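You operate a simulated robot arm through the tools that you are given. There is no shell and no other tool. Be economical: measure what you need, move in short steps, check, and stop when the job is done.

You run a simulated two-armed robot. Do the job below in one go: nothing can be reset, and whatever is moved stays where it is left.

JOB
Wipe up the spill on the top of the black table with the purple napkin and put it back.

The check looks at the end state, three seconds after you hand in, the way a careful person would. Anything else that was tipped, shoved, dropped, spilled or broken makes it a failure. Flat cloth is picked up by pressing the open fingertips on it (5 to 10 N) and closing them slowly along it; thin cloth reads only 2 to 8 mm in the jaws.

ROBOT AND FRAMES
Two 7-joint arms with two-finger parallel grippers on one trunk, on a base that drives. Base frame: it is fixed to the floor where the robot stands at the start and does not move with it; the origin is under the middle of the robot, x ahead of it, y to its left, z up; the surface under the hand at the start is at about z = 800. Readings come in mm, degrees, newtons and seconds.
The left shoulder is at the start at [77, 182, 1062], the right one opposite. With the tool pointing down near the work surface each hand reaches from about 320 to 760 mm from the robot's upright axis, wherever it stands, measured 20 degrees to its own side. Payload 3.91 kg a hand.
The tool frame of a hand sits at the grasp point between the pads (the TCP): z along the fingers, y along the line on which they close. The tips reach 30 mm beyond it. Largest opening 110 mm; finger width 20, thickness 10; the body of the gripper, 48 by 112 mm, starts 55 mm behind the TCP.
Orientation is that of the tool frame in the base frame, as a unit quaternion [w, x, y, z]. With the fingers straight down and closing along the base's y, the tool's x points along the base's -x, its y along +y and its z along -z.

CONTROLS
- The arms move only by the tool nudge_tool. It takes "left_steps", "right_steps" or both (then of equal length, played together; a hand with none holds still); each is a list of rows, each a list of 7 numbers: the shift along the tool's x, y, z in cm, then the turn, a rotation vector about the tool's x, y, z in degrees, then the opening, from 0 (shut) to 1 (fully open). In form: [[dx, dy, dz, ax, ay, az, hand], ...]. A call has 1 to 8 rows; each row is the pose to reach, as a shift and turn from the pose commanded when the call began, along the tool's axes at that moment. Rows are played at 5 a second. More than 50 mm and 8.6 degrees between two rows, or a gripper value outside its range, and nothing of the call is played. Where a pose cannot be reached the arm comes as near as it can. A force on the tool above 40 N (or 10 N above the force at the start of the call, whichever is more), or a blocked arm, ends the call early, and 0.2 s more pass. The fingers move at their own pace (about 72 mm/s each) and stop on an object; they squeeze with about 28 N. The grip force told is the motor's: it shows also when the fingers shut on nothing. Time passes only in rows, and 0.2 s behind the last, so rows that repeat a pose let the fingers close. It gives the time, the measured TCP pose, the force on the tool (base axes), the opening and the grip force at its end, in the units of the frame above (readings bear some noise), with the torque about the TCP (base axes, N m) and any sound that the robot's microphone picked up.
- Cameras (640 x 400 px; columns grow to the right, rows downward): "scene" is now at [218.4, 15.6, 1230.4]; the picture's right is [0.21, -0.98, 0.00], its down [-0.71, -0.15, -0.68] and it looks along [0.67, 0.14, -0.73] (base axes); focal length 214 px, centre (320, 200). "left" rides on the left gripper at [73, -17, -103] in its tool frame; the picture's right is [0.23, 0.97, 0.00], its down [-0.76, 0.18, -0.62] and it looks along [-0.61, 0.14, 0.78] (tool axes); focal length 222 px, centre (320, 200). "right" rides on the right gripper at [72, 17, -103] in its tool frame; the picture's right is [-0.23, 0.97, 0.00], its down [-0.76, -0.18, -0.62] and it looks along [-0.61, -0.14, 0.78] (tool axes); focal length 222 px, centre (320, 200). There is no depth. A picture from a camera that has moved, and an enlarged one, comes with that camera's place and axes in the base frame and with its lens.
- camera(camera): a new picture of that camera. It takes no simulated time.
- lift_body(by): slides the trunk up (or, below 0, down) by that many mm; the arms and the scene camera ride with it, the base frame stays. It gives what a move gives, with no picture.
- roll_base(legs): drives the robot by 1 to 6 legs, each [ahead, left, turn to the left] in mm, mm and degrees, along the robot's own axes; the way and the turn of a leg run together, so that a leg with both is an arc; at most 1500 mm and 180 degrees a leg. The arms and the cameras ride along, it lands a little off, and it stops where it bumps. It gives what a move gives.
- head_to(pan, tilt): turns the head with the scene camera to pan (to the left, within 80 degrees either way) and tilt (down, from -29 to 69), counted from straight ahead of the robot. It gives what a move gives.
- enlarge(camera, box): a new picture of the part [left, top, right, bottom] of that camera's present view, enlarged. It takes no simulated time.
- sign_off(): hands the job in; it is judged then, once.

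Go step by step. Nothing tells you exact positions but the pictures and the camera data: compare them with the known pose of the tool, close in by small moves and look again before you grip or let go. The budget is 120 turns and 108 pictures, counting those below and the enlarged ones. Unless the task says otherwise, let go and move clear before handing in, and close with one line.

The tools are called after ">>>" by a JSON object that holds its "fn" and its "kwargs". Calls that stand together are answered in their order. nudge_tool: Moves the arms, as the interface text tells. Its arguments: {"type":"object","properties":{"left_steps":{"type":"array","items":{"type":"array","items":{"type":"number"}}},"right_steps":{"type":"array","items":{"type":"array","items":{"type":"number"}}}},"required":[]} The other tools are called the same way: lift_body (by) slides the trunk up or down; roll_base (legs) drives the base; head_to (pan, tilt) turns the head that bears the scene camera; camera (camera) takes a picture; enlarge (camera, box) takes an enlarged picture of a part of a camera's view; sign_off () hands the job in.

At the start:

```text
time: 0.0
left_ee_pos: [396.4, 277.5, 1059.4]
left_ee_rot: [0.0, 0.0, 1.0, 0.001]
left_ft_force: [0.2, 0.2, -0.1]
left_wrist_torque: [-0.04, 0.02, 0.0]
left_width: 110.1
left_grasp_force: 0.0
right_ee_pos: [493.5, -67.9, 1083.8]
right_ee_rot: [0.0, 0.001, 1.0, 0.0]
right_ft_force: [0.1, 0.3, -0.1]
right_wrist_torque: [0.01, 0.0, -0.04]
right_width: 109.9
right_grasp_force: 0.0
trunk travel left (down, up): [-325.0, 189.0]
robot x, y, heading: [-1.7, -2.7, -0.1]
head pan, tilt: [12.1, 46.9]
```

scene: 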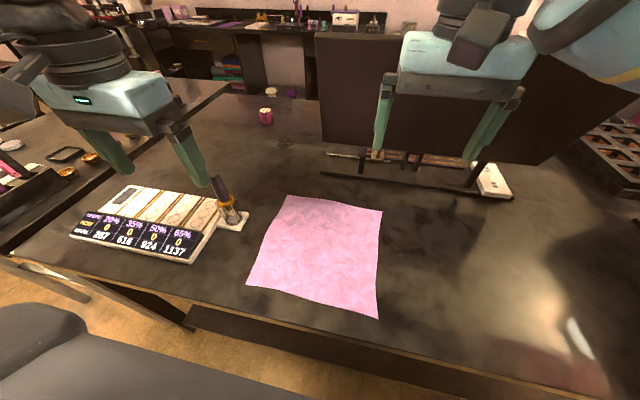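
right: 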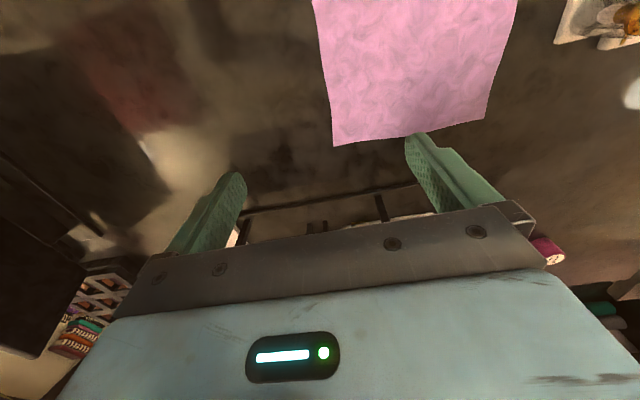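
left: 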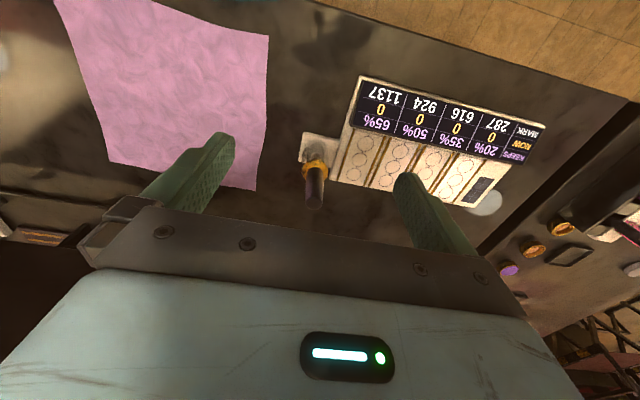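

I see a pink-purple napkin flat on the dark table; the spill isn't clear yet. I'll look around the table for it.

>>> {"fn": "enlarge", "kwargs": {"camera": "scene", "box": [340, 160, 640, 400]}}

>>> {"fn": "enlarge", "kwargs": {"camera": "right", "box": [0, 0, 340, 220]}}

>>> {"fn": "enlarge", "kwargs": {"camera": "scene", "box": [180, 80, 400, 220]}}

```text
1.67 times, centred on (490, 280) of scene
camera zoom: at [218.4, 15.6, 1230.4], right [0.21, -0.98, 0.0], down [-0.71, -0.15, -0.68], along [0.67, 0.14, -0.73], focal length 358 px, centre (37, 67)
```

zoom: 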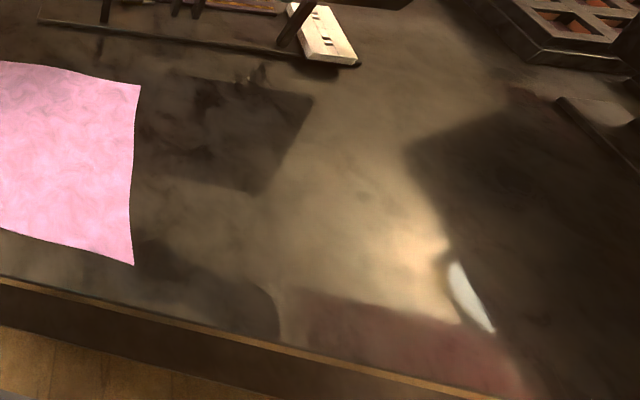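

```text
1.82 times, centred on (170, 110) of right
camera zoom: at [422.6, -51.1, 1187.9], right [0.23, 0.97, 0.0], down [0.76, -0.18, 0.62], along [0.61, -0.14, -0.78], focal length 404 px, centre (593, 364)
```

zoom: 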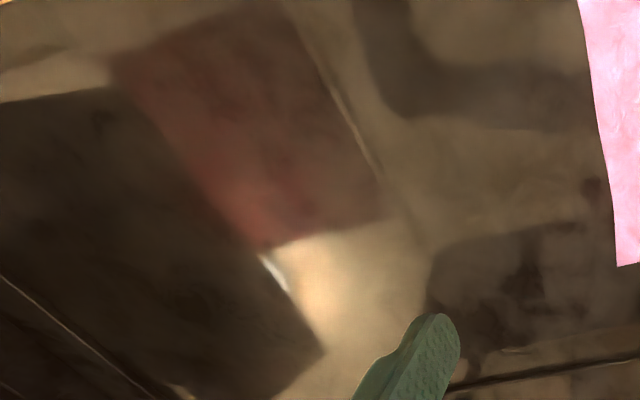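

```text
2.86 times, centred on (290, 150) of scene
camera zoom: at [218.4, 15.6, 1230.4], right [0.21, -0.98, 0.0], down [-0.71, -0.15, -0.68], along [0.67, 0.14, -0.73], focal length 613 px, centre (406, 343)
```

zoom: 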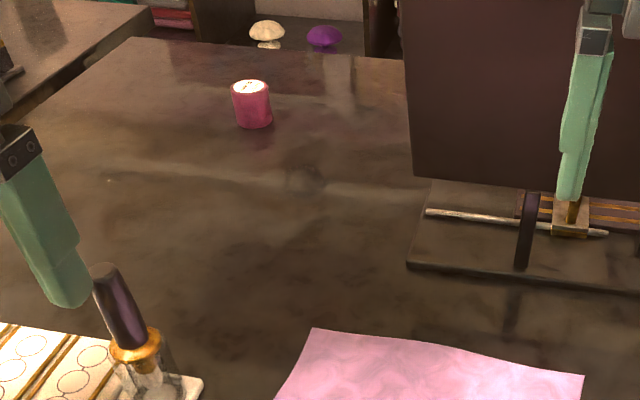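

>>> {"fn": "enlarge", "kwargs": {"camera": "scene", "box": [245, 110, 325, 160]}}

>>> {"fn": "head_to", "kwargs": {"pan": 0, "tilt": 69}}

>>> {"fn": "camera", "kwargs": {"camera": "scene"}}

>>> {"fn": "head_to", "kwargs": {"pan": 0, "tilt": 30}}

>>> {"fn": "camera", "kwargs": {"camera": "scene"}}

```text
8.00 times, centred on (285, 135) of scene
camera zoom: at [218.4, 15.6, 1230.4], right [0.21, -0.98, 0.0], down [-0.71, -0.15, -0.68], along [0.67, 0.14, -0.73], focal length 1716 px, centre (600, 720)
```

zoom: 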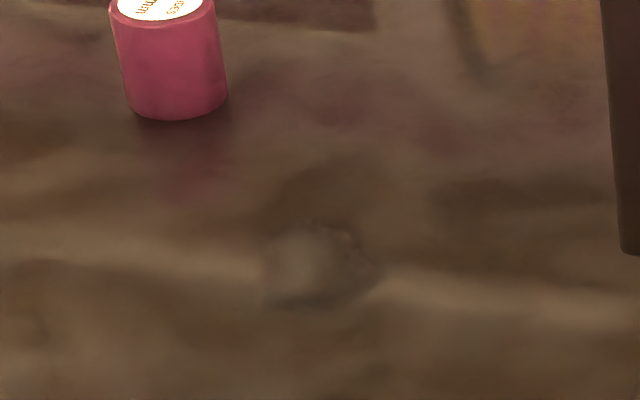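

```text
time: 0.8
left_ee_pos: [395.5, 277.0, 1058.8]
left_ee_rot: [0.0, 0.0, 1.0, 0.001]
left_ft_force: [-0.4, -0.1, -0.3]
left_wrist_torque: [0.0, 0.01, -0.02]
left_width: 109.8
left_grasp_force: 0.2
right_ee_pos: [494.3, -67.3, 1083.6]
right_ee_rot: [0.0, 0.0, 1.0, -0.001]
right_ft_force: [-0.3, 0.9, -0.6]
right_wrist_torque: [0.03, 0.0, 0.02]
right_width: 109.9
right_grasp_force: 0.1
trunk travel left (down, up): [-325.0, 189.0]
robot x, y, heading: [-0.8, -2.4, 0.2]
head pan, tilt: [0.0, 68.8]
```

```text
100 pictures are left
camera scene: at [196.4, -1.1, 1204.2], right [0.0, -1.0, 0.0], down [-0.93, 0.0, -0.36], along [0.36, 0.0, -0.93], focal length 214 px, centre (320, 200)
```

scene: 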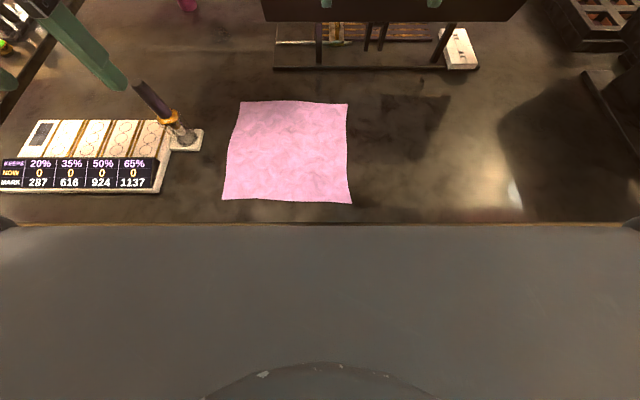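

```text
time: 1.9
left_ee_pos: [395.5, 278.4, 1060.2]
left_ee_rot: [0.0, -0.001, 1.0, 0.0]
left_ft_force: [-0.2, -0.2, 1.4]
left_wrist_torque: [0.02, 0.01, 0.01]
left_width: 110.2
left_grasp_force: 0.0
right_ee_pos: [493.6, -68.2, 1084.1]
right_ee_rot: [-0.001, -0.001, 1.0, 0.0]
right_ft_force: [0.1, 0.1, -0.3]
right_wrist_torque: [-0.03, -0.01, -0.02]
right_width: 109.8
right_grasp_force: 0.0
trunk travel left (down, up): [-325.0, 189.0]
robot x, y, heading: [1.2, -3.3, -0.0]
head pan, tilt: [0.0, 30.0]
```

```text
99 pictures are left
camera scene: at [230.9, -1.1, 1255.6], right [0.0, -1.0, 0.0], down [-0.5, 0.0, -0.87], along [0.87, 0.0, -0.5], focal length 214 px, centre (320, 200)
```

scene: 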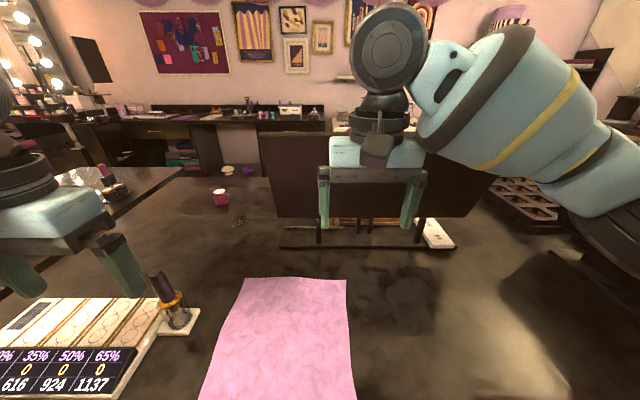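

The spill looks like a small clear puddle near (868, 288), beyond easy reach, with the napkin near the front edge. I'll check the floor and base clearance for driving closer.

>>> {"fn": "head_to", "kwargs": {"pan": 60, "tilt": 60}}

>>> {"fn": "camera", "kwargs": {"camera": "scene"}}

>>> {"fn": "head_to", "kwargs": {"pan": -60, "tilt": 55}}

>>> {"fn": "camera", "kwargs": {"camera": "scene"}}

>>> {"fn": "head_to", "kwargs": {"pan": 35, "tilt": 42}}

>>> {"fn": "camera", "kwargs": {"camera": "scene"}}

```text
time: 3.2
left_ee_pos: [394.6, 277.2, 1059.0]
left_ee_rot: [0.0, 0.0, 1.0, 0.0]
left_ft_force: [-0.3, 0.4, 0.8]
left_wrist_torque: [0.01, 0.0, -0.01]
left_width: 110.1
left_grasp_force: 0.1
right_ee_pos: [494.1, -68.6, 1083.9]
right_ee_rot: [0.0, 0.0, 1.0, -0.001]
right_ft_force: [-0.6, 0.4, 0.5]
right_wrist_torque: [-0.04, 0.03, -0.03]
right_width: 109.6
right_grasp_force: 0.0
trunk travel left (down, up): [-325.0, 189.0]
robot x, y, heading: [3.9, 2.1, 0.2]
head pan, tilt: [60.0, 60.0]
```

```text
98 pictures are left
camera scene: at [173.8, 56.6, 1213.6], right [0.87, -0.5, 0.0], down [-0.43, -0.75, -0.5], along [0.25, 0.43, -0.87], focal length 214 px, centre (320, 200)
```

scene: 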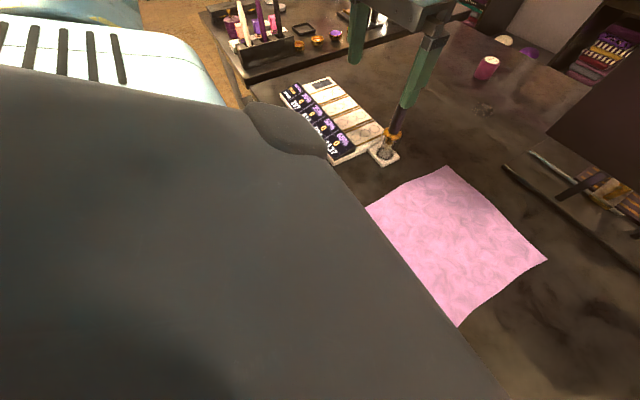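

```text
time: 5.2
left_ee_pos: [395.7, 277.1, 1058.9]
left_ee_rot: [-0.001, -0.001, 1.0, 0.0]
left_ft_force: [0.6, 0.2, -0.2]
left_wrist_torque: [0.01, 0.01, -0.01]
left_width: 109.9
left_grasp_force: 0.0
right_ee_pos: [493.7, -68.5, 1083.9]
right_ee_rot: [0.0, 0.0, 1.0, 0.0]
right_ft_force: [-0.6, 0.1, 0.6]
right_wrist_torque: [0.0, -0.01, 0.0]
right_width: 109.8
right_grasp_force: 0.0
trunk travel left (down, up): [-325.0, 189.0]
robot x, y, heading: [-2.0, -0.6, -0.1]
head pan, tilt: [-60.0, 55.0]
```

```text
97 pictures are left
camera scene: at [176.5, -63.5, 1219.6], right [-0.87, -0.5, 0.0], down [-0.41, 0.71, -0.57], along [0.29, -0.5, -0.82], focal length 214 px, centre (320, 200)
```

scene: 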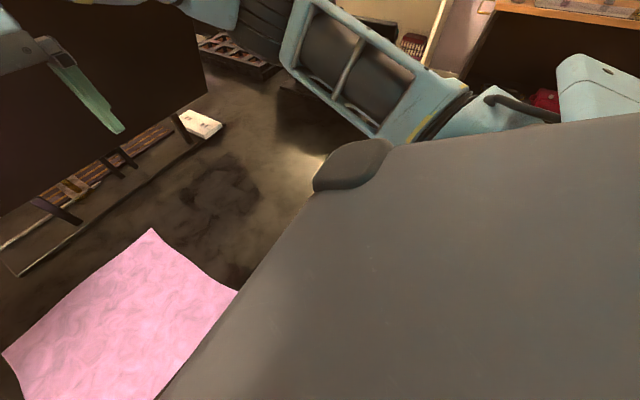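

```text
time: 6.9
left_ee_pos: [396.4, 277.3, 1057.8]
left_ee_rot: [0.0, -0.001, 1.0, 0.001]
left_ft_force: [0.1, 0.7, -0.2]
left_wrist_torque: [-0.01, -0.01, 0.0]
left_width: 110.0
left_grasp_force: 0.1
right_ee_pos: [493.9, -67.9, 1085.1]
right_ee_rot: [0.0, 0.001, 1.0, -0.001]
right_ft_force: [0.3, 0.1, 0.1]
right_wrist_torque: [-0.03, 0.0, 0.01]
right_width: 110.0
right_grasp_force: 0.0
trunk travel left (down, up): [-325.0, 189.0]
robot x, y, heading: [1.6, 0.9, 0.1]
head pan, tilt: [35.0, 42.0]
```

```text
96 pictures are left
camera scene: at [208.9, 46.8, 1237.3], right [0.57, -0.82, 0.0], down [-0.55, -0.38, -0.74], along [0.61, 0.43, -0.67], focal length 214 px, centre (320, 200)
```

scene: 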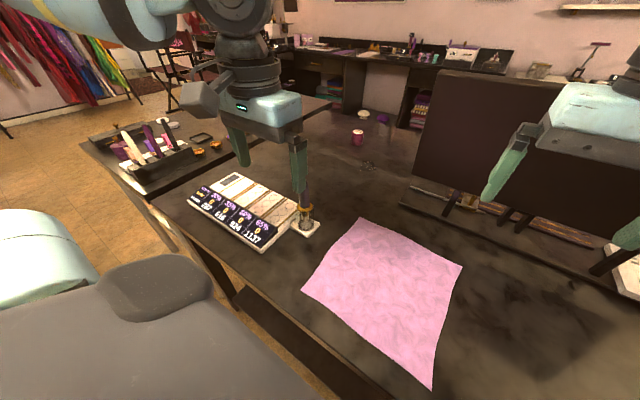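

There's also a ring-like stain right of the napkin near (565, -200), which may be the real spill. I'll zoom in on both candidates.

>>> {"fn": "enlarge", "kwargs": {"camera": "scene", "box": [340, 140, 400, 180]}}

>>> {"fn": "head_to", "kwargs": {"pan": -35, "tilt": 58}}

>>> {"fn": "camera", "kwargs": {"camera": "scene"}}

>>> {"fn": "enlarge", "kwargs": {"camera": "scene", "box": [200, 80, 400, 200]}}

>>> {"fn": "enlarge", "kwargs": {"camera": "right", "box": [200, 60, 340, 150]}}

```text
10.00 times, centred on (370, 160) of scene
camera zoom: at [208.9, 46.8, 1237.3], right [0.57, -0.82, 0.0], down [-0.55, -0.38, -0.74], along [0.61, 0.43, -0.67], focal length 2145 px, centre (-180, 600)
```

zoom: 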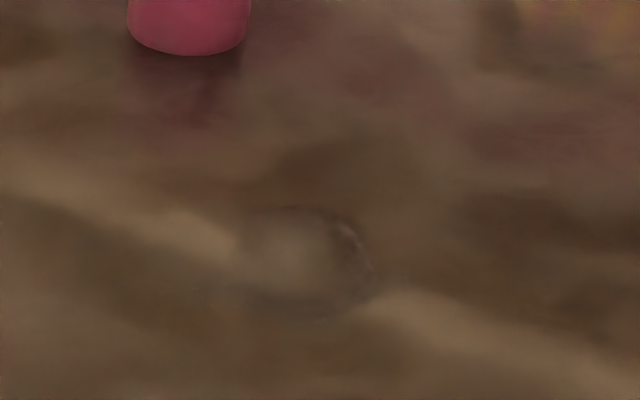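

```text
time: 8.3
left_ee_pos: [394.8, 277.2, 1058.6]
left_ee_rot: [0.0, -0.001, 1.0, 0.001]
left_ft_force: [-1.5, -0.1, -0.1]
left_wrist_torque: [-0.03, -0.01, -0.01]
left_width: 110.1
left_grasp_force: 0.1
right_ee_pos: [494.0, -68.2, 1084.5]
right_ee_rot: [0.0, 0.0, 1.0, 0.0]
right_ft_force: [-0.5, 0.0, 0.2]
right_wrist_torque: [0.01, 0.01, 0.0]
right_width: 110.1
right_grasp_force: 0.2
trunk travel left (down, up): [-325.0, 189.0]
robot x, y, heading: [-2.3, 0.0, -0.0]
head pan, tilt: [-35.0, 58.0]
```

```text
94 pictures are left
camera scene: at [196.9, -40.6, 1215.9], right [-0.57, -0.82, 0.0], down [-0.69, 0.49, -0.53], along [0.43, -0.3, -0.85], focal length 214 px, centre (320, 200)
```

scene: 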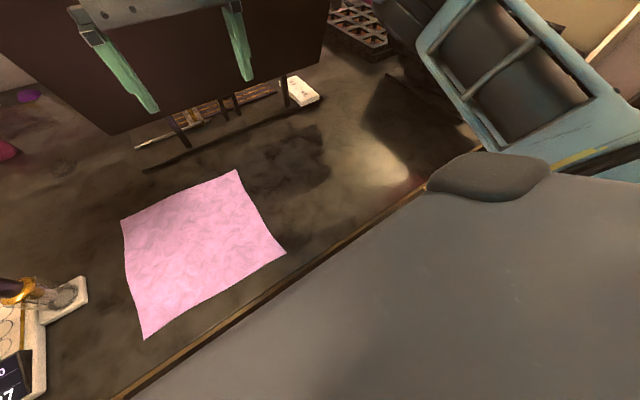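

```text
3.20 times, centred on (300, 140) of scene
camera zoom: at [196.9, -40.6, 1215.9], right [-0.57, -0.82, 0.0], down [-0.69, 0.49, -0.53], along [0.43, -0.3, -0.85], focal length 686 px, centre (384, 392)
```

zoom: 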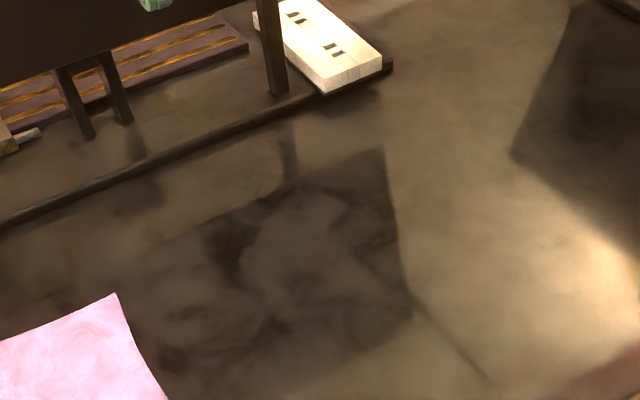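

```text
4.44 times, centred on (270, 105) of right
camera zoom: at [422.6, -51.1, 1187.9], right [0.23, 0.97, 0.0], down [0.76, -0.18, 0.62], along [0.61, -0.14, -0.78], focal length 987 px, centre (542, 622)
```

zoom: 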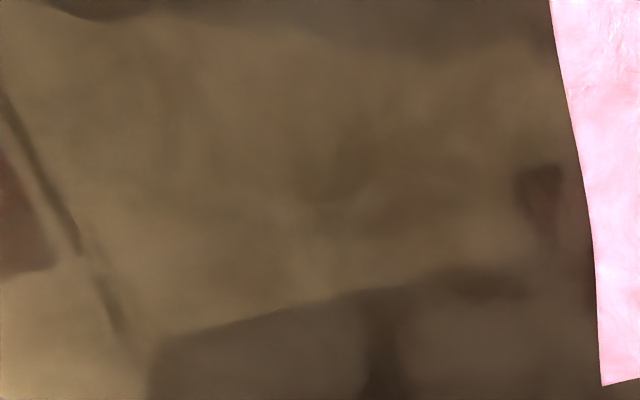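

The right-hand patches shift with viewpoint, so they are reflections. The lens-like puddle stays fixed near (866, 289), so that is the spill. I'll pull the right hand back from the easel and try a careful drive forward-left.

>>> {"fn": "nudge_tool", "kwargs": {"right_steps": [[4, 0, 0, 0, 0, 0, 1], [8, 0, 0, 0, 0, 0, 1], [10, 0, 0, 0, 0, 0, 1]]}}

>>> {"fn": "roll_base", "kwargs": {"legs": [[0, 100, 0]]}}

>>> {"fn": "roll_base", "kwargs": {"legs": [[50, 0, 0]]}}

>>> {"fn": "head_to", "kwargs": {"pan": 10, "tilt": 45}}

>>> {"fn": "camera", "kwargs": {"camera": "scene"}}

```text
time: 9.1
left_ee_pos: [395.2, 276.7, 1059.9]
left_ee_rot: [0.0, -0.001, 1.0, -0.001]
left_ft_force: [0.5, 1.2, -0.4]
left_wrist_torque: [0.0, 0.0, -0.02]
left_width: 110.0
left_grasp_force: 0.2
right_ee_pos: [394.5, -68.3, 1083.8]
right_ee_rot: [0.0, 0.0, 1.0, -0.001]
right_ft_force: [-0.7, -0.5, -0.8]
right_wrist_torque: [-0.03, -0.01, -0.02]
right_width: 109.8
right_grasp_force: 0.1
trunk travel left (down, up): [-325.0, 189.0]
robot x, y, heading: [-2.6, -0.5, -0.0]
head pan, tilt: [-35.0, 58.0]
```

```text
time: 10.7
left_ee_pos: [394.8, 376.6, 1058.1]
left_ee_rot: [0.0, -0.001, 1.0, 0.0]
left_ft_force: [-0.6, 0.1, 0.3]
left_wrist_torque: [-0.01, 0.0, 0.01]
left_width: 110.0
left_grasp_force: 0.0
right_ee_pos: [394.6, 31.0, 1083.9]
right_ee_rot: [0.0, 0.001, 1.0, -0.001]
right_ft_force: [-0.9, 0.7, -0.2]
right_wrist_torque: [0.0, -0.01, -0.02]
right_width: 110.1
right_grasp_force: 0.0
trunk travel left (down, up): [-325.0, 189.0]
robot x, y, heading: [4.4, 100.0, -0.1]
head pan, tilt: [-35.0, 58.0]
```

```text
time: 11.6
left_ee_pos: [446.0, 375.8, 1057.7]
left_ee_rot: [0.0, 0.0, 1.0, -0.001]
left_ft_force: [0.2, -0.2, -0.5]
left_wrist_torque: [0.0, 0.06, 0.02]
left_width: 110.1
left_grasp_force: 0.1
right_ee_pos: [444.7, 30.2, 1083.9]
right_ee_rot: [0.0, 0.001, 1.0, -0.001]
right_ft_force: [-0.3, 0.0, -1.0]
right_wrist_torque: [-0.02, 0.02, -0.02]
right_width: 110.0
right_grasp_force: 0.0
trunk travel left (down, up): [-325.0, 189.0]
robot x, y, heading: [49.3, 100.9, 0.0]
head pan, tilt: [-35.0, 58.0]
```

```text
time: 12.7
left_ee_pos: [445.3, 376.3, 1058.7]
left_ee_rot: [0.0, -0.001, 1.0, 0.001]
left_ft_force: [0.3, 0.1, 0.3]
left_wrist_torque: [0.03, 0.03, 0.01]
left_width: 110.2
left_grasp_force: 0.1
right_ee_pos: [441.7, 30.8, 1084.9]
right_ee_rot: [0.0, 0.0, 1.0, 0.0]
right_ft_force: [0.3, -0.6, -1.2]
right_wrist_torque: [0.01, -0.01, 0.01]
right_width: 110.1
right_grasp_force: 0.2
trunk travel left (down, up): [-325.0, 189.0]
robot x, y, heading: [48.9, 98.1, -0.1]
head pan, tilt: [10.0, 45.0]
```

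```text
91 pictures are left
camera scene: at [269.7, 112.1, 1233.0], right [0.17, -0.99, 0.0], down [-0.7, -0.12, -0.71], along [0.7, 0.12, -0.71], focal length 214 px, centre (320, 200)
```

scene: 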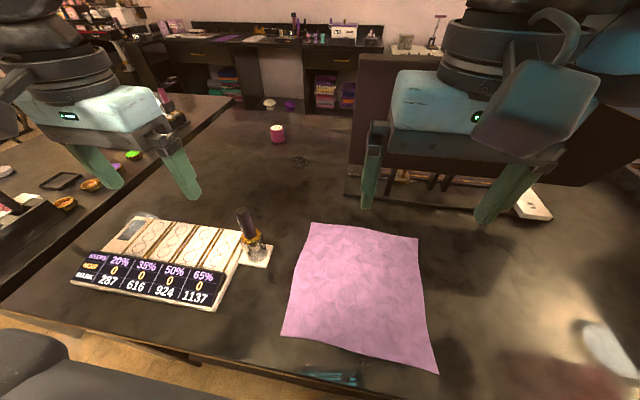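

No bump so far. I'll edge forward a bit more in small legs.

>>> {"fn": "roll_base", "kwargs": {"legs": [[35, 0, 0]]}}

>>> {"fn": "roll_base", "kwargs": {"legs": [[35, 0, 0]]}}

>>> {"fn": "camera", "kwargs": {"camera": "scene"}}

>>> {"fn": "enlarge", "kwargs": {"camera": "scene", "box": [240, 110, 360, 190]}}

```text
time: 13.6
left_ee_pos: [480.0, 376.9, 1058.8]
left_ee_rot: [0.0, 0.0, 1.0, -0.001]
left_ft_force: [0.5, 0.7, 0.2]
left_wrist_torque: [-0.02, 0.03, 0.0]
left_width: 110.1
left_grasp_force: 0.0
right_ee_pos: [479.0, 29.5, 1085.4]
right_ee_rot: [0.0, 0.0, 1.0, 0.0]
right_ft_force: [0.2, 0.0, -0.4]
right_wrist_torque: [-0.01, 0.02, -0.01]
right_width: 110.0
right_grasp_force: 0.0
trunk travel left (down, up): [-325.0, 189.0]
robot x, y, heading: [85.3, 96.6, 0.1]
head pan, tilt: [10.0, 45.0]
```

```text
time: 14.4
left_ee_pos: [514.3, 375.2, 1058.4]
left_ee_rot: [0.0, 0.001, 1.0, 0.001]
left_ft_force: [1.1, -0.2, -1.5]
left_wrist_torque: [0.0, 0.0, 0.0]
left_width: 109.9
left_grasp_force: 0.0
right_ee_pos: [512.3, 29.7, 1084.9]
right_ee_rot: [0.0, 0.001, 1.0, 0.001]
right_ft_force: [0.5, 0.7, -0.3]
right_wrist_torque: [0.0, 0.0, -0.01]
right_width: 109.8
right_grasp_force: 0.0
trunk travel left (down, up): [-325.0, 189.0]
robot x, y, heading: [115.1, 103.5, -0.1]
head pan, tilt: [10.0, 45.0]
```

```text
90 pictures are left
camera scene: at [339.4, 112.1, 1233.0], right [0.17, -0.98, 0.0], down [-0.7, -0.12, -0.71], along [0.7, 0.12, -0.71], focal length 214 px, centre (320, 200)
```

scene: 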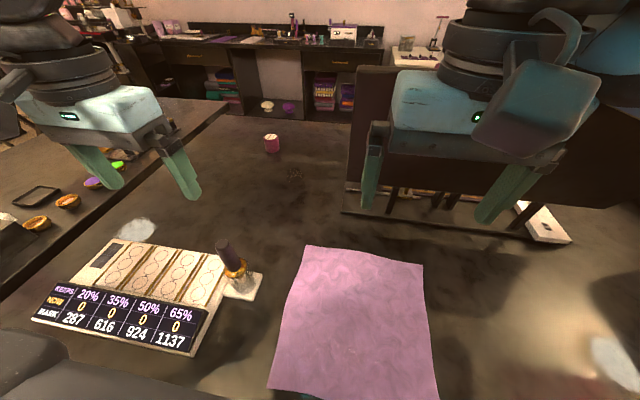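

```text
5.00 times, centred on (300, 150) of scene
camera zoom: at [339.4, 112.1, 1233.0], right [0.17, -0.98, 0.0], down [-0.7, -0.12, -0.71], along [0.7, 0.12, -0.71], focal length 1072 px, centre (420, 450)
```

zoom: 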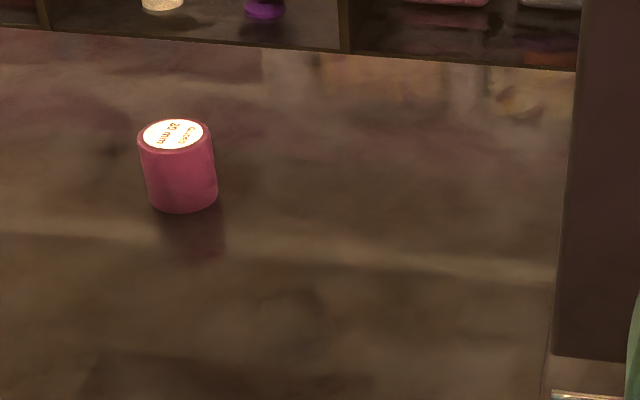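

>>> {"fn": "roll_base", "kwargs": {"legs": [[35, 0, 0]]}}

>>> {"fn": "nudge_tool", "kwargs": {"right_steps": [[4, -4, 0, 0, 0, 0, 1], [6, -8, 0, 0, 0, 0, 1], [8, -12, 0, 0, 0, 0, 1], [10, -16, 0, 0, 0, 0, 1], [10, -20, 0, 0, 0, 0, 1]], "left_steps": [[0, -4, 0, 0, 0, 0, 1], [0, -8, 0, 0, 0, 0, 1], [0, -12, 0, 0, 0, 0, 1], [0, -16, 0, 0, 0, 0, 1], [0, -20, 0, 0, 0, 0, 1]]}}

>>> {"fn": "camera", "kwargs": {"camera": "scene"}}

>>> {"fn": "camera", "kwargs": {"camera": "left"}}

```text
time: 15.3
left_ee_pos: [549.2, 375.8, 1059.3]
left_ee_rot: [-0.001, 0.0, 1.0, 0.001]
left_ft_force: [1.0, 0.1, 0.1]
left_wrist_torque: [0.01, 0.04, 0.04]
left_width: 110.1
left_grasp_force: 0.1
right_ee_pos: [547.4, 31.0, 1083.6]
right_ee_rot: [0.0, 0.0, 1.0, 0.0]
right_ft_force: [0.0, 1.2, -1.0]
right_wrist_torque: [-0.01, 0.03, -0.02]
right_width: 109.9
right_grasp_force: 0.1
trunk travel left (down, up): [-325.0, 189.0]
robot x, y, heading: [154.4, 98.2, 0.0]
head pan, tilt: [10.0, 45.0]
```

```text
refused: row 1 steps farther than a row can; nothing moved
```

```text
88 pictures are left
camera scene: at [374.0, 112.0, 1233.0], right [0.17, -0.98, 0.0], down [-0.7, -0.12, -0.71], along [0.7, 0.12, -0.71], focal length 214 px, centre (320, 200)
```

scene: 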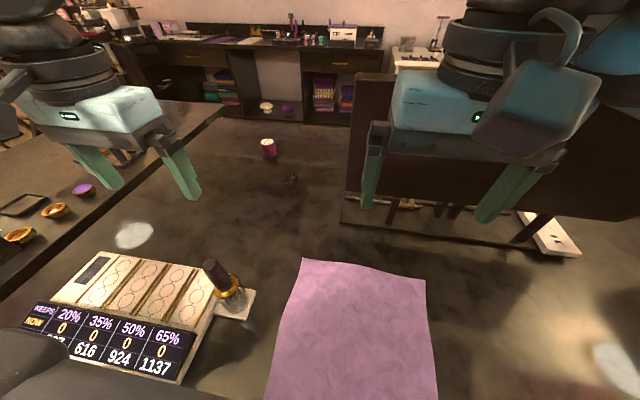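

```text
87 pictures are left
camera left: at [476.4, 360.5, 1161.2], right [-0.23, 0.97, 0.0], down [0.76, 0.18, 0.62], along [0.61, 0.14, -0.78], focal length 222 px, centre (320, 200)
```

left: 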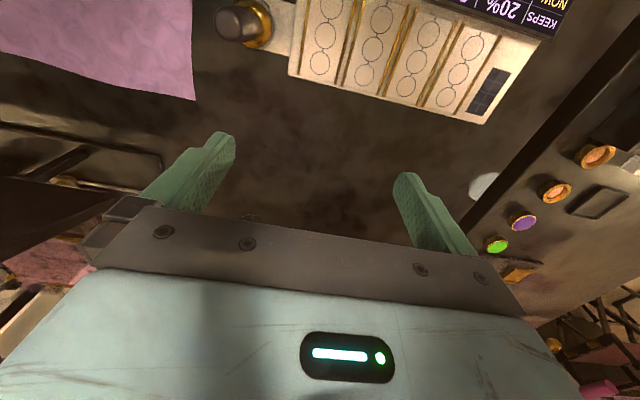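

Both hands go to new spots: the right out of the way, the left over the far edge of the napkin at about (570, 60).

>>> {"fn": "nudge_tool", "kwargs": {"right_steps": [[3, -3.5, 0, 0, 0, 0, 1], [5, -7.5, 0, 0, 0, 0, 1], [7, -11.5, 0, 0, 0, 0, 1], [9, -15.5, 0, 0, 0, 0, 1], [10, -20, 0, 0, 0, 0, 1], [10, -20, 0, 0, 0, 0, 1], [10, -20, 0, 0, 0, 0, 1]], "left_steps": [[-0.3, -4.5, 0, 0, 0, 0, 1], [-0.6, -9, 0, 0, 0, 0, 1], [-0.9, -13.5, 0, 0, 0, 0, 1], [-1.2, -18, 0, 0, 0, 0, 1], [-1.5, -22.5, 0, 0, 0, 0, 1], [-1.8, -27, 0, 0, 0, 0, 1], [-2.1, -31.5, 0, 0, 0, 0, 1]]}}

>>> {"fn": "nudge_tool", "kwargs": {"left_steps": [[0, 0, 4.5, 0, 0, 0, 1], [0, 0, 9, 0, 0, 0, 1], [0, 0, 13.5, 0, 0, 0, 1], [0, 0, 16, 0, 0, 0, 1], [0, 0, 18.5, 0, 0, 0, 1]]}}

>>> {"fn": "camera", "kwargs": {"camera": "scene"}}

>>> {"fn": "camera", "kwargs": {"camera": "left"}}

```text
time: 16.9
left_ee_pos: [564.0, 212.4, 1059.7]
left_ee_rot: [0.0, -0.001, 1.0, -0.001]
left_ft_force: [0.3, -0.4, 0.0]
left_wrist_torque: [0.0, -0.01, 0.03]
left_width: 110.0
left_grasp_force: 0.1
left hand out of reach, approached as far as the arm can: row 4, 5, 6, 7
right_ee_pos: [445.5, -171.2, 1084.0]
right_ee_rot: [0.0, 0.001, 1.0, 0.0]
right_ft_force: [0.5, 0.4, 0.2]
right_wrist_torque: [0.0, 0.02, 0.0]
right_width: 109.9
right_grasp_force: 0.0
trunk travel left (down, up): [-325.0, 189.0]
robot x, y, heading: [149.2, 97.9, -0.1]
head pan, tilt: [10.0, 45.0]
```

```text
time: 18.1
left_ee_pos: [563.4, 213.9, 872.3]
left_ee_rot: [0.0, 0.001, 1.0, 0.001]
left_ft_force: [0.3, 0.6, 0.1]
left_wrist_torque: [0.01, 0.01, -0.01]
left_width: 109.8
left_grasp_force: 0.0
right_ee_pos: [447.2, -170.3, 1083.5]
right_ee_rot: [0.0, 0.0, 1.0, -0.001]
right_ft_force: [0.2, 0.0, -0.2]
right_wrist_torque: [-0.03, 0.0, 0.02]
right_width: 109.8
right_grasp_force: 0.0
trunk travel left (down, up): [-325.0, 189.0]
robot x, y, heading: [153.8, 100.3, -0.1]
head pan, tilt: [10.0, 45.0]
```

```text
86 pictures are left
camera scene: at [373.8, 112.2, 1233.0], right [0.17, -0.98, 0.0], down [-0.7, -0.12, -0.71], along [0.7, 0.12, -0.71], focal length 214 px, centre (320, 200)
```

scene: 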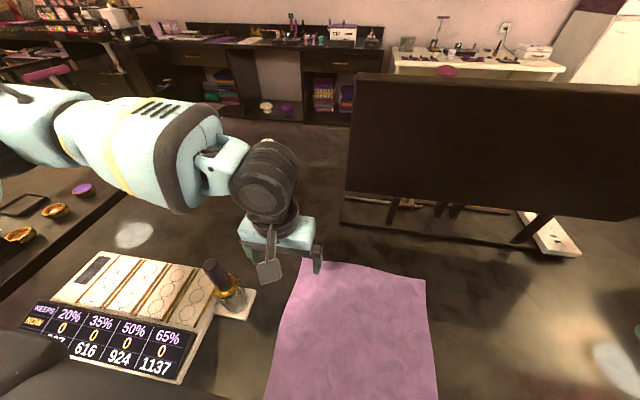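

```text
85 pictures are left
camera left: at [491.1, 197.9, 976.4], right [-0.23, 0.97, 0.0], down [0.76, 0.18, 0.62], along [0.61, 0.14, -0.78], focal length 222 px, centre (320, 200)
```

left: 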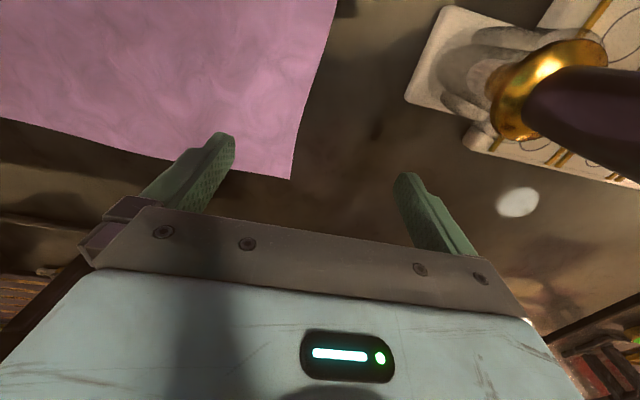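

The left arm can't cross that far from this stance, so I'll drive right about 150 mm to bring the hand over the middle of the far edge.

>>> {"fn": "roll_base", "kwargs": {"legs": [[0, -150, 0]]}}

>>> {"fn": "camera", "kwargs": {"camera": "scene"}}

>>> {"fn": "camera", "kwargs": {"camera": "left"}}

```text
time: 20.0
left_ee_pos: [564.5, 62.4, 875.2]
left_ee_rot: [0.0, 0.002, 1.0, 0.001]
left_ft_force: [0.2, -0.3, 0.6]
left_wrist_torque: [-0.02, -0.03, -0.01]
left_width: 110.0
left_grasp_force: 0.1
right_ee_pos: [445.8, -319.5, 1084.6]
right_ee_rot: [0.0, 0.002, 1.0, 0.0]
right_ft_force: [-0.6, -0.7, 0.2]
right_wrist_torque: [0.0, 0.0, 0.0]
right_width: 109.9
right_grasp_force: 0.1
trunk travel left (down, up): [-325.0, 189.0]
robot x, y, heading: [146.7, -50.3, -0.2]
head pan, tilt: [10.0, 45.0]
```

```text
84 pictures are left
camera scene: at [373.1, -38.3, 1233.0], right [0.17, -0.99, 0.0], down [-0.7, -0.12, -0.71], along [0.7, 0.12, -0.71], focal length 214 px, centre (320, 200)
```

scene: 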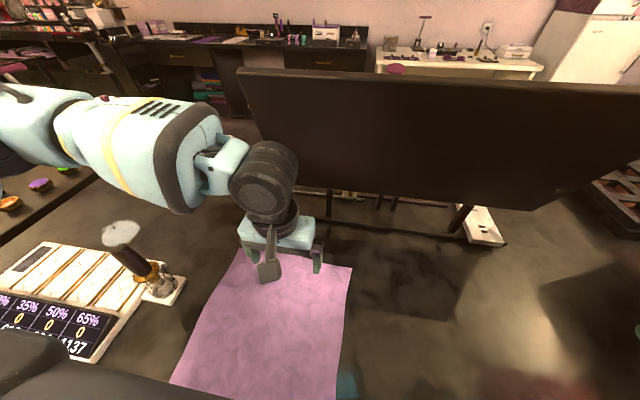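

```text
83 pictures are left
camera left: at [490.7, 47.3, 977.0], right [-0.22, 0.97, 0.0], down [0.76, 0.17, 0.62], along [0.61, 0.14, -0.78], focal length 222 px, centre (320, 200)
```

left: 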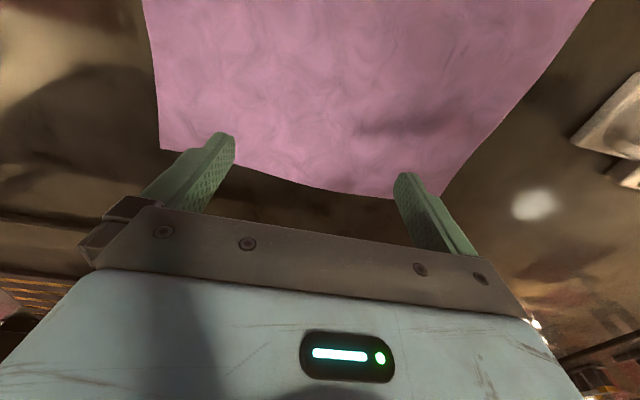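

>>> {"fn": "nudge_tool", "kwargs": {"left_steps": [[0, 0, 2, 0, 0, 0, 1], [0, 0, 3.5, 0, 0, 0, 1], [0, 0, 4.0, 0, 0, 0, 1], [0, 0, 4.2, 0, 0, 0, 1]]}}

```text
time: 21.0
left_ee_pos: [563.9, 63.3, 832.4]
left_ee_rot: [0.0, 0.001, 1.0, 0.001]
left_ft_force: [-0.7, -0.7, -0.7]
left_wrist_torque: [0.0, 0.0, -0.01]
left_width: 110.2
left_grasp_force: 0.0
right_ee_pos: [446.1, -319.4, 1084.4]
right_ee_rot: [0.001, 0.0, 1.0, 0.0]
right_ft_force: [-0.6, -0.6, 0.0]
right_wrist_torque: [-0.01, 0.03, -0.02]
right_width: 110.0
right_grasp_force: 0.1
trunk travel left (down, up): [-325.0, 189.0]
robot x, y, heading: [149.6, -51.3, -0.2]
head pan, tilt: [10.0, 45.0]
```

>>> {"fn": "nudge_tool", "kwargs": {"left_steps": [[0, 0, 0.2, 0, 0, 0, 1], [0, 0, 0.4, 0, 0, 0, 1]]}}

```text
time: 21.6
left_ee_pos: [563.3, 62.6, 830.7]
left_ee_rot: [0.002, 0.0, 1.0, 0.0]
left_ft_force: [-2.0, 3.2, 24.8]
left_wrist_torque: [0.18, 0.11, -0.05]
left_width: 109.6
left_grasp_force: 0.2
right_ee_pos: [445.7, -319.5, 1084.5]
right_ee_rot: [0.001, 0.0, 1.0, 0.0]
right_ft_force: [-0.7, -0.7, -0.4]
right_wrist_torque: [0.03, 0.0, -0.02]
right_width: 110.1
right_grasp_force: 0.1
trunk travel left (down, up): [-325.0, 189.0]
robot x, y, heading: [154.0, -52.2, -0.5]
head pan, tilt: [10.0, 45.0]
```

>>> {"fn": "nudge_tool", "kwargs": {"left_steps": [[0, 0, -0.2, 0, 0, 0, 1]]}}

```text
time: 22.0
left_ee_pos: [563.6, 62.6, 831.0]
left_ee_rot: [0.001, 0.0, 1.0, 0.0]
left_ft_force: [2.2, 2.2, 17.8]
left_wrist_torque: [-0.23, -0.02, -0.07]
left_width: 109.7
left_grasp_force: 0.0
right_ee_pos: [445.9, -319.3, 1084.0]
right_ee_rot: [0.001, 0.001, 1.0, 0.0]
right_ft_force: [-0.6, -0.3, 0.9]
right_wrist_torque: [0.02, -0.01, -0.02]
right_width: 110.2
right_grasp_force: 0.1
trunk travel left (down, up): [-325.0, 189.0]
robot x, y, heading: [154.4, -49.1, -0.3]
head pan, tilt: [10.0, 45.0]
```

>>> {"fn": "nudge_tool", "kwargs": {"left_steps": [[0, 0, -0.2, 0, 0, 0, 1], [0, 0, -0.2, 0, 0, 0, 1]]}}

```text
time: 22.6
left_ee_pos: [562.7, 62.3, 830.6]
left_ee_rot: [0.0, 0.002, 1.0, 0.001]
left_ft_force: [-1.4, -0.6, 0.6]
left_wrist_torque: [-0.05, -0.01, 0.02]
left_width: 110.1
left_grasp_force: 0.0
right_ee_pos: [444.7, -320.2, 1083.4]
right_ee_rot: [0.0, 0.001, 1.0, -0.001]
right_ft_force: [0.0, 0.5, -0.3]
right_wrist_torque: [-0.01, 0.01, -0.02]
right_width: 110.1
right_grasp_force: 0.0
trunk travel left (down, up): [-325.0, 189.0]
robot x, y, heading: [150.8, -51.5, -0.1]
head pan, tilt: [10.0, 45.0]
```

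>>> {"fn": "nudge_tool", "kwargs": {"left_steps": [[0, 0, 0.1, 0, 0, 0, 1], [0, 0, 0.1, 0, 0, 0, 0.95], [0, 0, 0.1, 0, 0, 0, 0.9], [0, 0, 0.1, 0, 0, 0, 0.85]]}}

```text
time: 23.6
left_ee_pos: [563.2, 62.8, 831.7]
left_ee_rot: [0.0, 0.001, 1.0, 0.001]
left_ft_force: [-0.5, 0.2, 1.4]
left_wrist_torque: [-0.01, 0.0, 0.02]
left_width: 93.6
left_grasp_force: 0.1
right_ee_pos: [445.5, -320.9, 1083.8]
right_ee_rot: [0.0, 0.0, 1.0, -0.001]
right_ft_force: [0.1, 0.4, -0.5]
right_wrist_torque: [-0.03, -0.05, 0.0]
right_width: 110.1
right_grasp_force: 0.0
trunk travel left (down, up): [-325.0, 189.0]
robot x, y, heading: [155.4, -52.2, -0.3]
head pan, tilt: [10.0, 45.0]
```

>>> {"fn": "nudge_tool", "kwargs": {"left_steps": [[0, 0, 0.1, 0, 0, 0, 0.85]]}}

```text
time: 24.0
left_ee_pos: [563.7, 63.0, 830.8]
left_ee_rot: [0.0, 0.002, 1.0, -0.001]
left_ft_force: [-0.2, 0.2, 6.6]
left_wrist_torque: [-0.08, 0.02, -0.01]
left_width: 93.4
left_grasp_force: 0.0
right_ee_pos: [444.8, -320.9, 1084.5]
right_ee_rot: [0.0, 0.0, 1.0, -0.001]
right_ft_force: [-0.9, 0.3, 0.5]
right_wrist_torque: [0.01, -0.04, 0.0]
right_width: 110.3
right_grasp_force: 0.0
trunk travel left (down, up): [-325.0, 189.0]
robot x, y, heading: [153.6, -52.5, -0.5]
head pan, tilt: [10.0, 45.0]
```

Contact force is 6.6 N, so I'll now close slowly.

>>> {"fn": "nudge_tool", "kwargs": {"left_steps": [[0, 0, 0, 0, 0, 0, 0.78], [0, 0, 0, 0, 0, 0, 0.71], [0, 0, 0, 0, 0, 0, 0.64], [0, 0, 0, 0, 0, 0, 0.57], [0, 0, 0, 0, 0, 0, 0.5], [0, 0, 0, 0, 0, 0, 0.43]]}}

>>> {"fn": "camera", "kwargs": {"camera": "left"}}

```text
time: 25.4
left_ee_pos: [562.2, 63.2, 831.0]
left_ee_rot: [0.0, 0.002, 1.0, 0.0]
left_ft_force: [-0.2, 0.8, 16.3]
left_wrist_torque: [-0.16, 0.0, 0.03]
left_width: 46.0
left_grasp_force: 0.0
right_ee_pos: [446.0, -319.2, 1083.8]
right_ee_rot: [0.001, 0.001, 1.0, 0.0]
right_ft_force: [-0.1, -0.6, -0.5]
right_wrist_torque: [0.0, -0.02, -0.02]
right_width: 110.0
right_grasp_force: 0.1
trunk travel left (down, up): [-325.0, 189.0]
robot x, y, heading: [153.9, -48.3, -0.2]
head pan, tilt: [10.0, 45.0]
```

```text
82 pictures are left
camera left: at [490.0, 47.6, 933.6], right [-0.22, 0.97, 0.0], down [0.76, 0.17, 0.62], along [0.61, 0.14, -0.78], focal length 222 px, centre (320, 200)
```

left: 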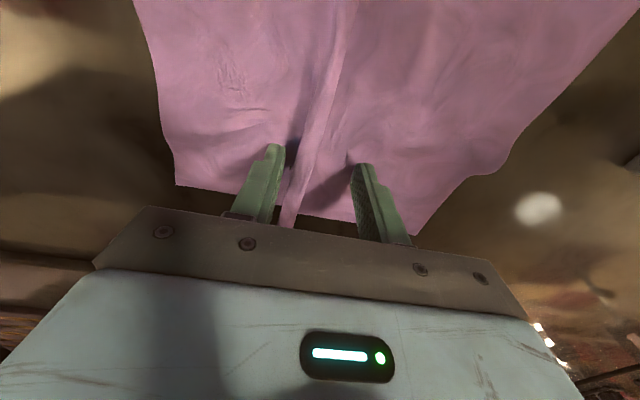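

A fold is forming nicely between the fingers, so I'll keep closing.

>>> {"fn": "nudge_tool", "kwargs": {"left_steps": [[0, 0, -0.05, 0, 0, 0, 0.36], [0, 0, -0.05, 0, 0, 0, 0.29], [0, 0, -0.05, 0, 0, 0, 0.22], [0, 0, -0.05, 0, 0, 0, 0.15], [0, 0, -0.05, 0, 0, 0, 0.08], [0, 0, -0.05, 0, 0, 0, 0], [0, 0, -0.05, 0, 0, 0, 0], [0, 0, -0.05, 0, 0, 0, 0]]}}

>>> {"fn": "camera", "kwargs": {"camera": "left"}}

```text
time: 27.2
left_ee_pos: [563.6, 64.3, 830.8]
left_ee_rot: [0.001, 0.002, 1.0, 0.001]
left_ft_force: [-0.3, -0.7, 7.9]
left_wrist_torque: [0.01, -0.01, 0.0]
left_width: 2.8
left_grasp_force: 28.1
right_ee_pos: [444.8, -320.9, 1083.7]
right_ee_rot: [0.001, 0.001, 1.0, -0.001]
right_ft_force: [0.0, 0.7, 0.1]
right_wrist_torque: [0.02, 0.0, -0.03]
right_width: 110.0
right_grasp_force: 0.0
trunk travel left (down, up): [-325.0, 189.0]
robot x, y, heading: [153.7, -49.5, -0.2]
head pan, tilt: [10.0, 45.0]
```

```text
81 pictures are left
camera left: at [490.4, 47.8, 933.7], right [-0.22, 0.97, 0.0], down [0.76, 0.17, 0.62], along [0.61, 0.14, -0.78], focal length 222 px, centre (320, 200)
```

left: 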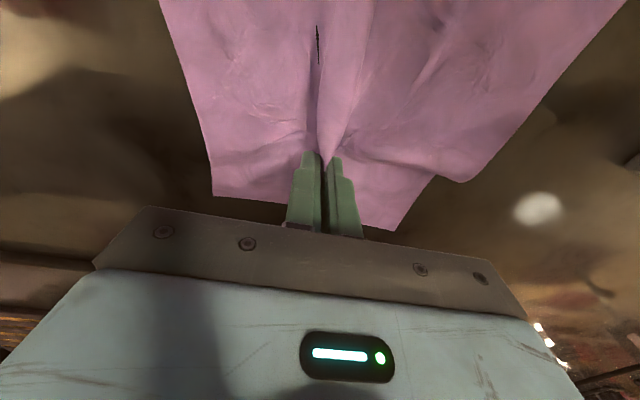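

The napkin is gripped (2.8 mm). I'll lift it gently and then move forward a little to clear the brush holder.

>>> {"fn": "nudge_tool", "kwargs": {"left_steps": [[0, 0, -3, 0, 0, 0, 0], [0, 0, -7, 0, 0, 0, 0], [0, 0, -11, 0, 0, 0, 0], [0, 0, -15, 0, 0, 0, 0], [-2, 0, -19, 0, 0, 0, 0], [-5, 0, -22, 0, 0, 0, 0], [-8, 0, -23, 0, 0, 0, 0], [-9, 0, -24, 0, 0, 0, 0]]}}

>>> {"fn": "camera", "kwargs": {"camera": "scene"}}

```text
time: 29.1
left_ee_pos: [606.9, 83.6, 1045.4]
left_ee_rot: [-0.024, 0.031, 0.999, 0.007]
left_ft_force: [-22.4, -4.6, 3.7]
left_wrist_torque: [0.5, -2.28, 0.0]
left_width: 2.8
left_grasp_force: 28.2
left hand out of reach, approached as far as the arm can: row 6, 7, 8
right_ee_pos: [444.8, -319.2, 1084.4]
right_ee_rot: [-0.001, 0.0, 1.0, 0.0]
right_ft_force: [0.7, 0.2, 0.3]
right_wrist_torque: [-0.02, 0.08, 0.01]
right_width: 109.9
right_grasp_force: 0.1
trunk travel left (down, up): [-325.0, 189.0]
robot x, y, heading: [151.8, -52.4, -0.1]
head pan, tilt: [10.0, 45.0]
stopped in row 8 (left hand): the force on the tool passed its limit at 176 N (the readings are from after the stop); the commanded pose is now the measured one
```

```text
80 pictures are left
camera scene: at [371.9, -38.0, 1233.3], right [0.17, -0.99, 0.0], down [-0.7, -0.12, -0.71], along [0.7, 0.12, -0.71], focal length 214 px, centre (320, 200)
```

scene: 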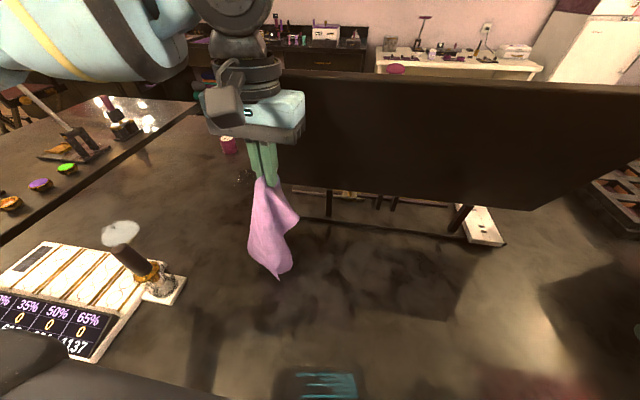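

The gripper hit the easel panel's edge, though the panel looks unmoved. I'm backing off right away and then comparing.

>>> {"fn": "nudge_tool", "kwargs": {"left_steps": [[2, 0, 0, 0, 0, 0, 0], [4, 0, 0, 0, 0, 0, 0]]}}

>>> {"fn": "camera", "kwargs": {"camera": "scene"}}

>>> {"fn": "camera", "kwargs": {"camera": "left"}}

```text
time: 29.7
left_ee_pos: [569.0, 87.5, 1047.4]
left_ee_rot: [-0.024, 0.029, 0.999, 0.007]
left_ft_force: [0.2, 0.8, 1.0]
left_wrist_torque: [-0.03, 0.0, 0.03]
left_width: 2.6
left_grasp_force: 28.2
right_ee_pos: [446.0, -318.7, 1084.0]
right_ee_rot: [0.001, 0.001, 1.0, 0.0]
right_ft_force: [0.0, 0.2, -0.2]
right_wrist_torque: [0.01, 0.0, 0.02]
right_width: 110.2
right_grasp_force: 0.0
trunk travel left (down, up): [-325.0, 189.0]
robot x, y, heading: [153.1, -52.7, -0.2]
head pan, tilt: [10.0, 45.0]
```

```text
79 pictures are left
camera scene: at [372.7, -37.9, 1233.1], right [0.17, -0.99, 0.0], down [-0.7, -0.12, -0.71], along [0.7, 0.12, -0.71], focal length 214 px, centre (320, 200)
```

scene: 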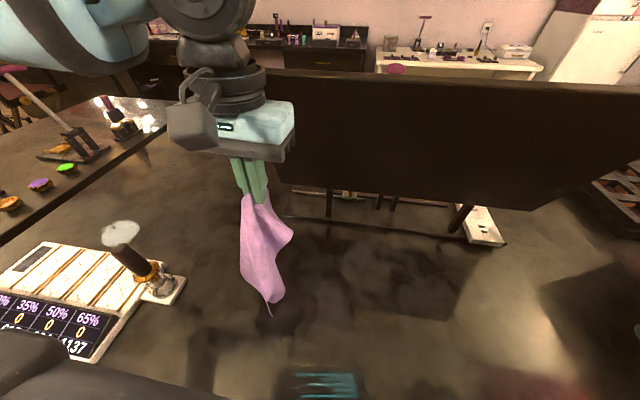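

```text
78 pictures are left
camera left: at [500.5, 74.9, 1152.5], right [-0.17, 0.99, 0.02], down [0.8, 0.12, 0.59], along [0.58, 0.12, -0.81], focal length 222 px, centre (320, 200)
```

left: 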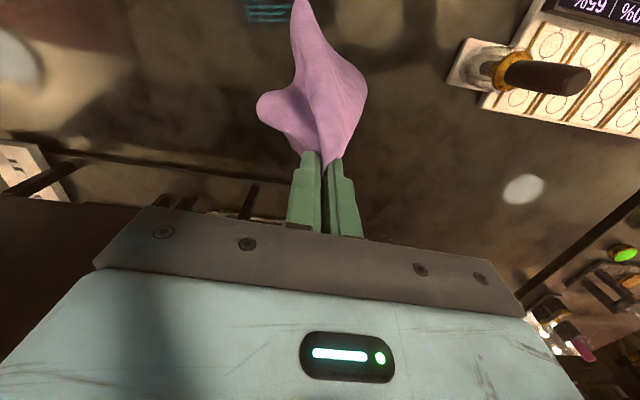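

The panel is in the same place as before. I'll raise the trunk, drive left so the hand clears the panel's left edge (y about 123), then go forward.

>>> {"fn": "lift_body", "kwargs": {"by": 70}}

>>> {"fn": "roll_base", "kwargs": {"legs": [[0, 130, 0]]}}

>>> {"fn": "camera", "kwargs": {"camera": "scene"}}

```text
time: 30.8
left_ee_pos: [569.9, 88.1, 1115.2]
left_ee_rot: [-0.024, 0.029, 0.999, 0.006]
left_ft_force: [-0.3, 0.1, 0.7]
left_wrist_torque: [-0.03, 0.0, 0.01]
left_width: 2.6
left_grasp_force: 27.8
right_ee_pos: [445.6, -319.4, 1153.0]
right_ee_rot: [-0.001, 0.001, 1.0, 0.0]
right_ft_force: [0.4, -0.3, -0.5]
right_wrist_torque: [0.02, 0.01, 0.03]
right_width: 109.7
right_grasp_force: 0.1
trunk travel left (down, up): [-395.0, 119.0]
robot x, y, heading: [150.3, -50.1, -0.0]
head pan, tilt: [10.0, 45.0]
```

```text
time: 32.5
left_ee_pos: [570.2, 215.2, 1117.6]
left_ee_rot: [-0.024, 0.029, 0.999, 0.007]
left_ft_force: [-0.3, 0.1, -0.4]
left_wrist_torque: [0.02, 0.0, -0.01]
left_width: 2.8
left_grasp_force: 28.1
right_ee_pos: [444.9, -191.4, 1154.2]
right_ee_rot: [0.0, 0.002, 1.0, -0.001]
right_ft_force: [-0.3, -0.4, -0.3]
right_wrist_torque: [-0.01, 0.02, -0.03]
right_width: 110.0
right_grasp_force: 0.1
trunk travel left (down, up): [-395.0, 119.0]
robot x, y, heading: [156.7, 77.7, -0.3]
head pan, tilt: [10.0, 45.0]
```

```text
77 pictures are left
camera scene: at [351.0, 90.3, 1307.1], right [0.17, -0.99, 0.0], down [-0.7, -0.12, -0.71], along [0.7, 0.12, -0.71], focal length 214 px, centre (320, 200)
```

scene: 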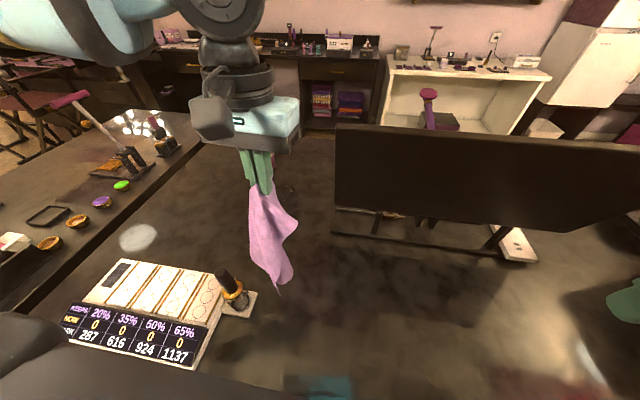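

>>> {"fn": "nudge_tool", "kwargs": {"left_steps": [[-3.5, 1.5, 1, 0, 0, 0, 0], [-7, 3, 2.5, 0, 0, 0, 0], [-10.5, 4.5, 4, 0, 0, 0, 0], [-14, 6, 5.5, 0, 0, 0, 0], [-17.5, 7, 7, 0, 0, 0, 0], [-21, 7, 9, 0, 0, 0, 0], [-24.5, 7, 11, 0, 0, 0, 0]]}}

>>> {"fn": "camera", "kwargs": {"camera": "scene"}}

```text
time: 34.1
left_ee_pos: [735.8, 297.5, 1041.5]
left_ee_rot: [-0.024, 0.03, 0.999, 0.007]
left_ft_force: [-1.1, -0.5, -0.3]
left_wrist_torque: [0.0, 0.02, 0.04]
left_width: 2.8
left_grasp_force: 27.8
left hand out of reach, approached as far as the arm can: row 4, 5, 6, 7
right_ee_pos: [445.8, -192.4, 1153.6]
right_ee_rot: [0.0, 0.002, 1.0, 0.0]
right_ft_force: [0.5, -0.7, -0.3]
right_wrist_torque: [0.0, 0.05, 0.04]
right_width: 109.9
right_grasp_force: 0.0
trunk travel left (down, up): [-395.0, 119.0]
robot x, y, heading: [152.0, 74.5, 0.2]
head pan, tilt: [10.0, 45.0]
```

```text
76 pictures are left
camera scene: at [350.6, 89.9, 1307.2], right [0.17, -0.99, 0.0], down [-0.7, -0.12, -0.71], along [0.7, 0.12, -0.71], focal length 214 px, centre (320, 200)
```

scene: 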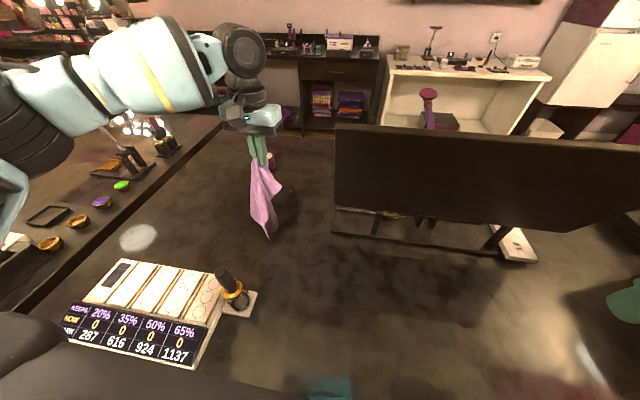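

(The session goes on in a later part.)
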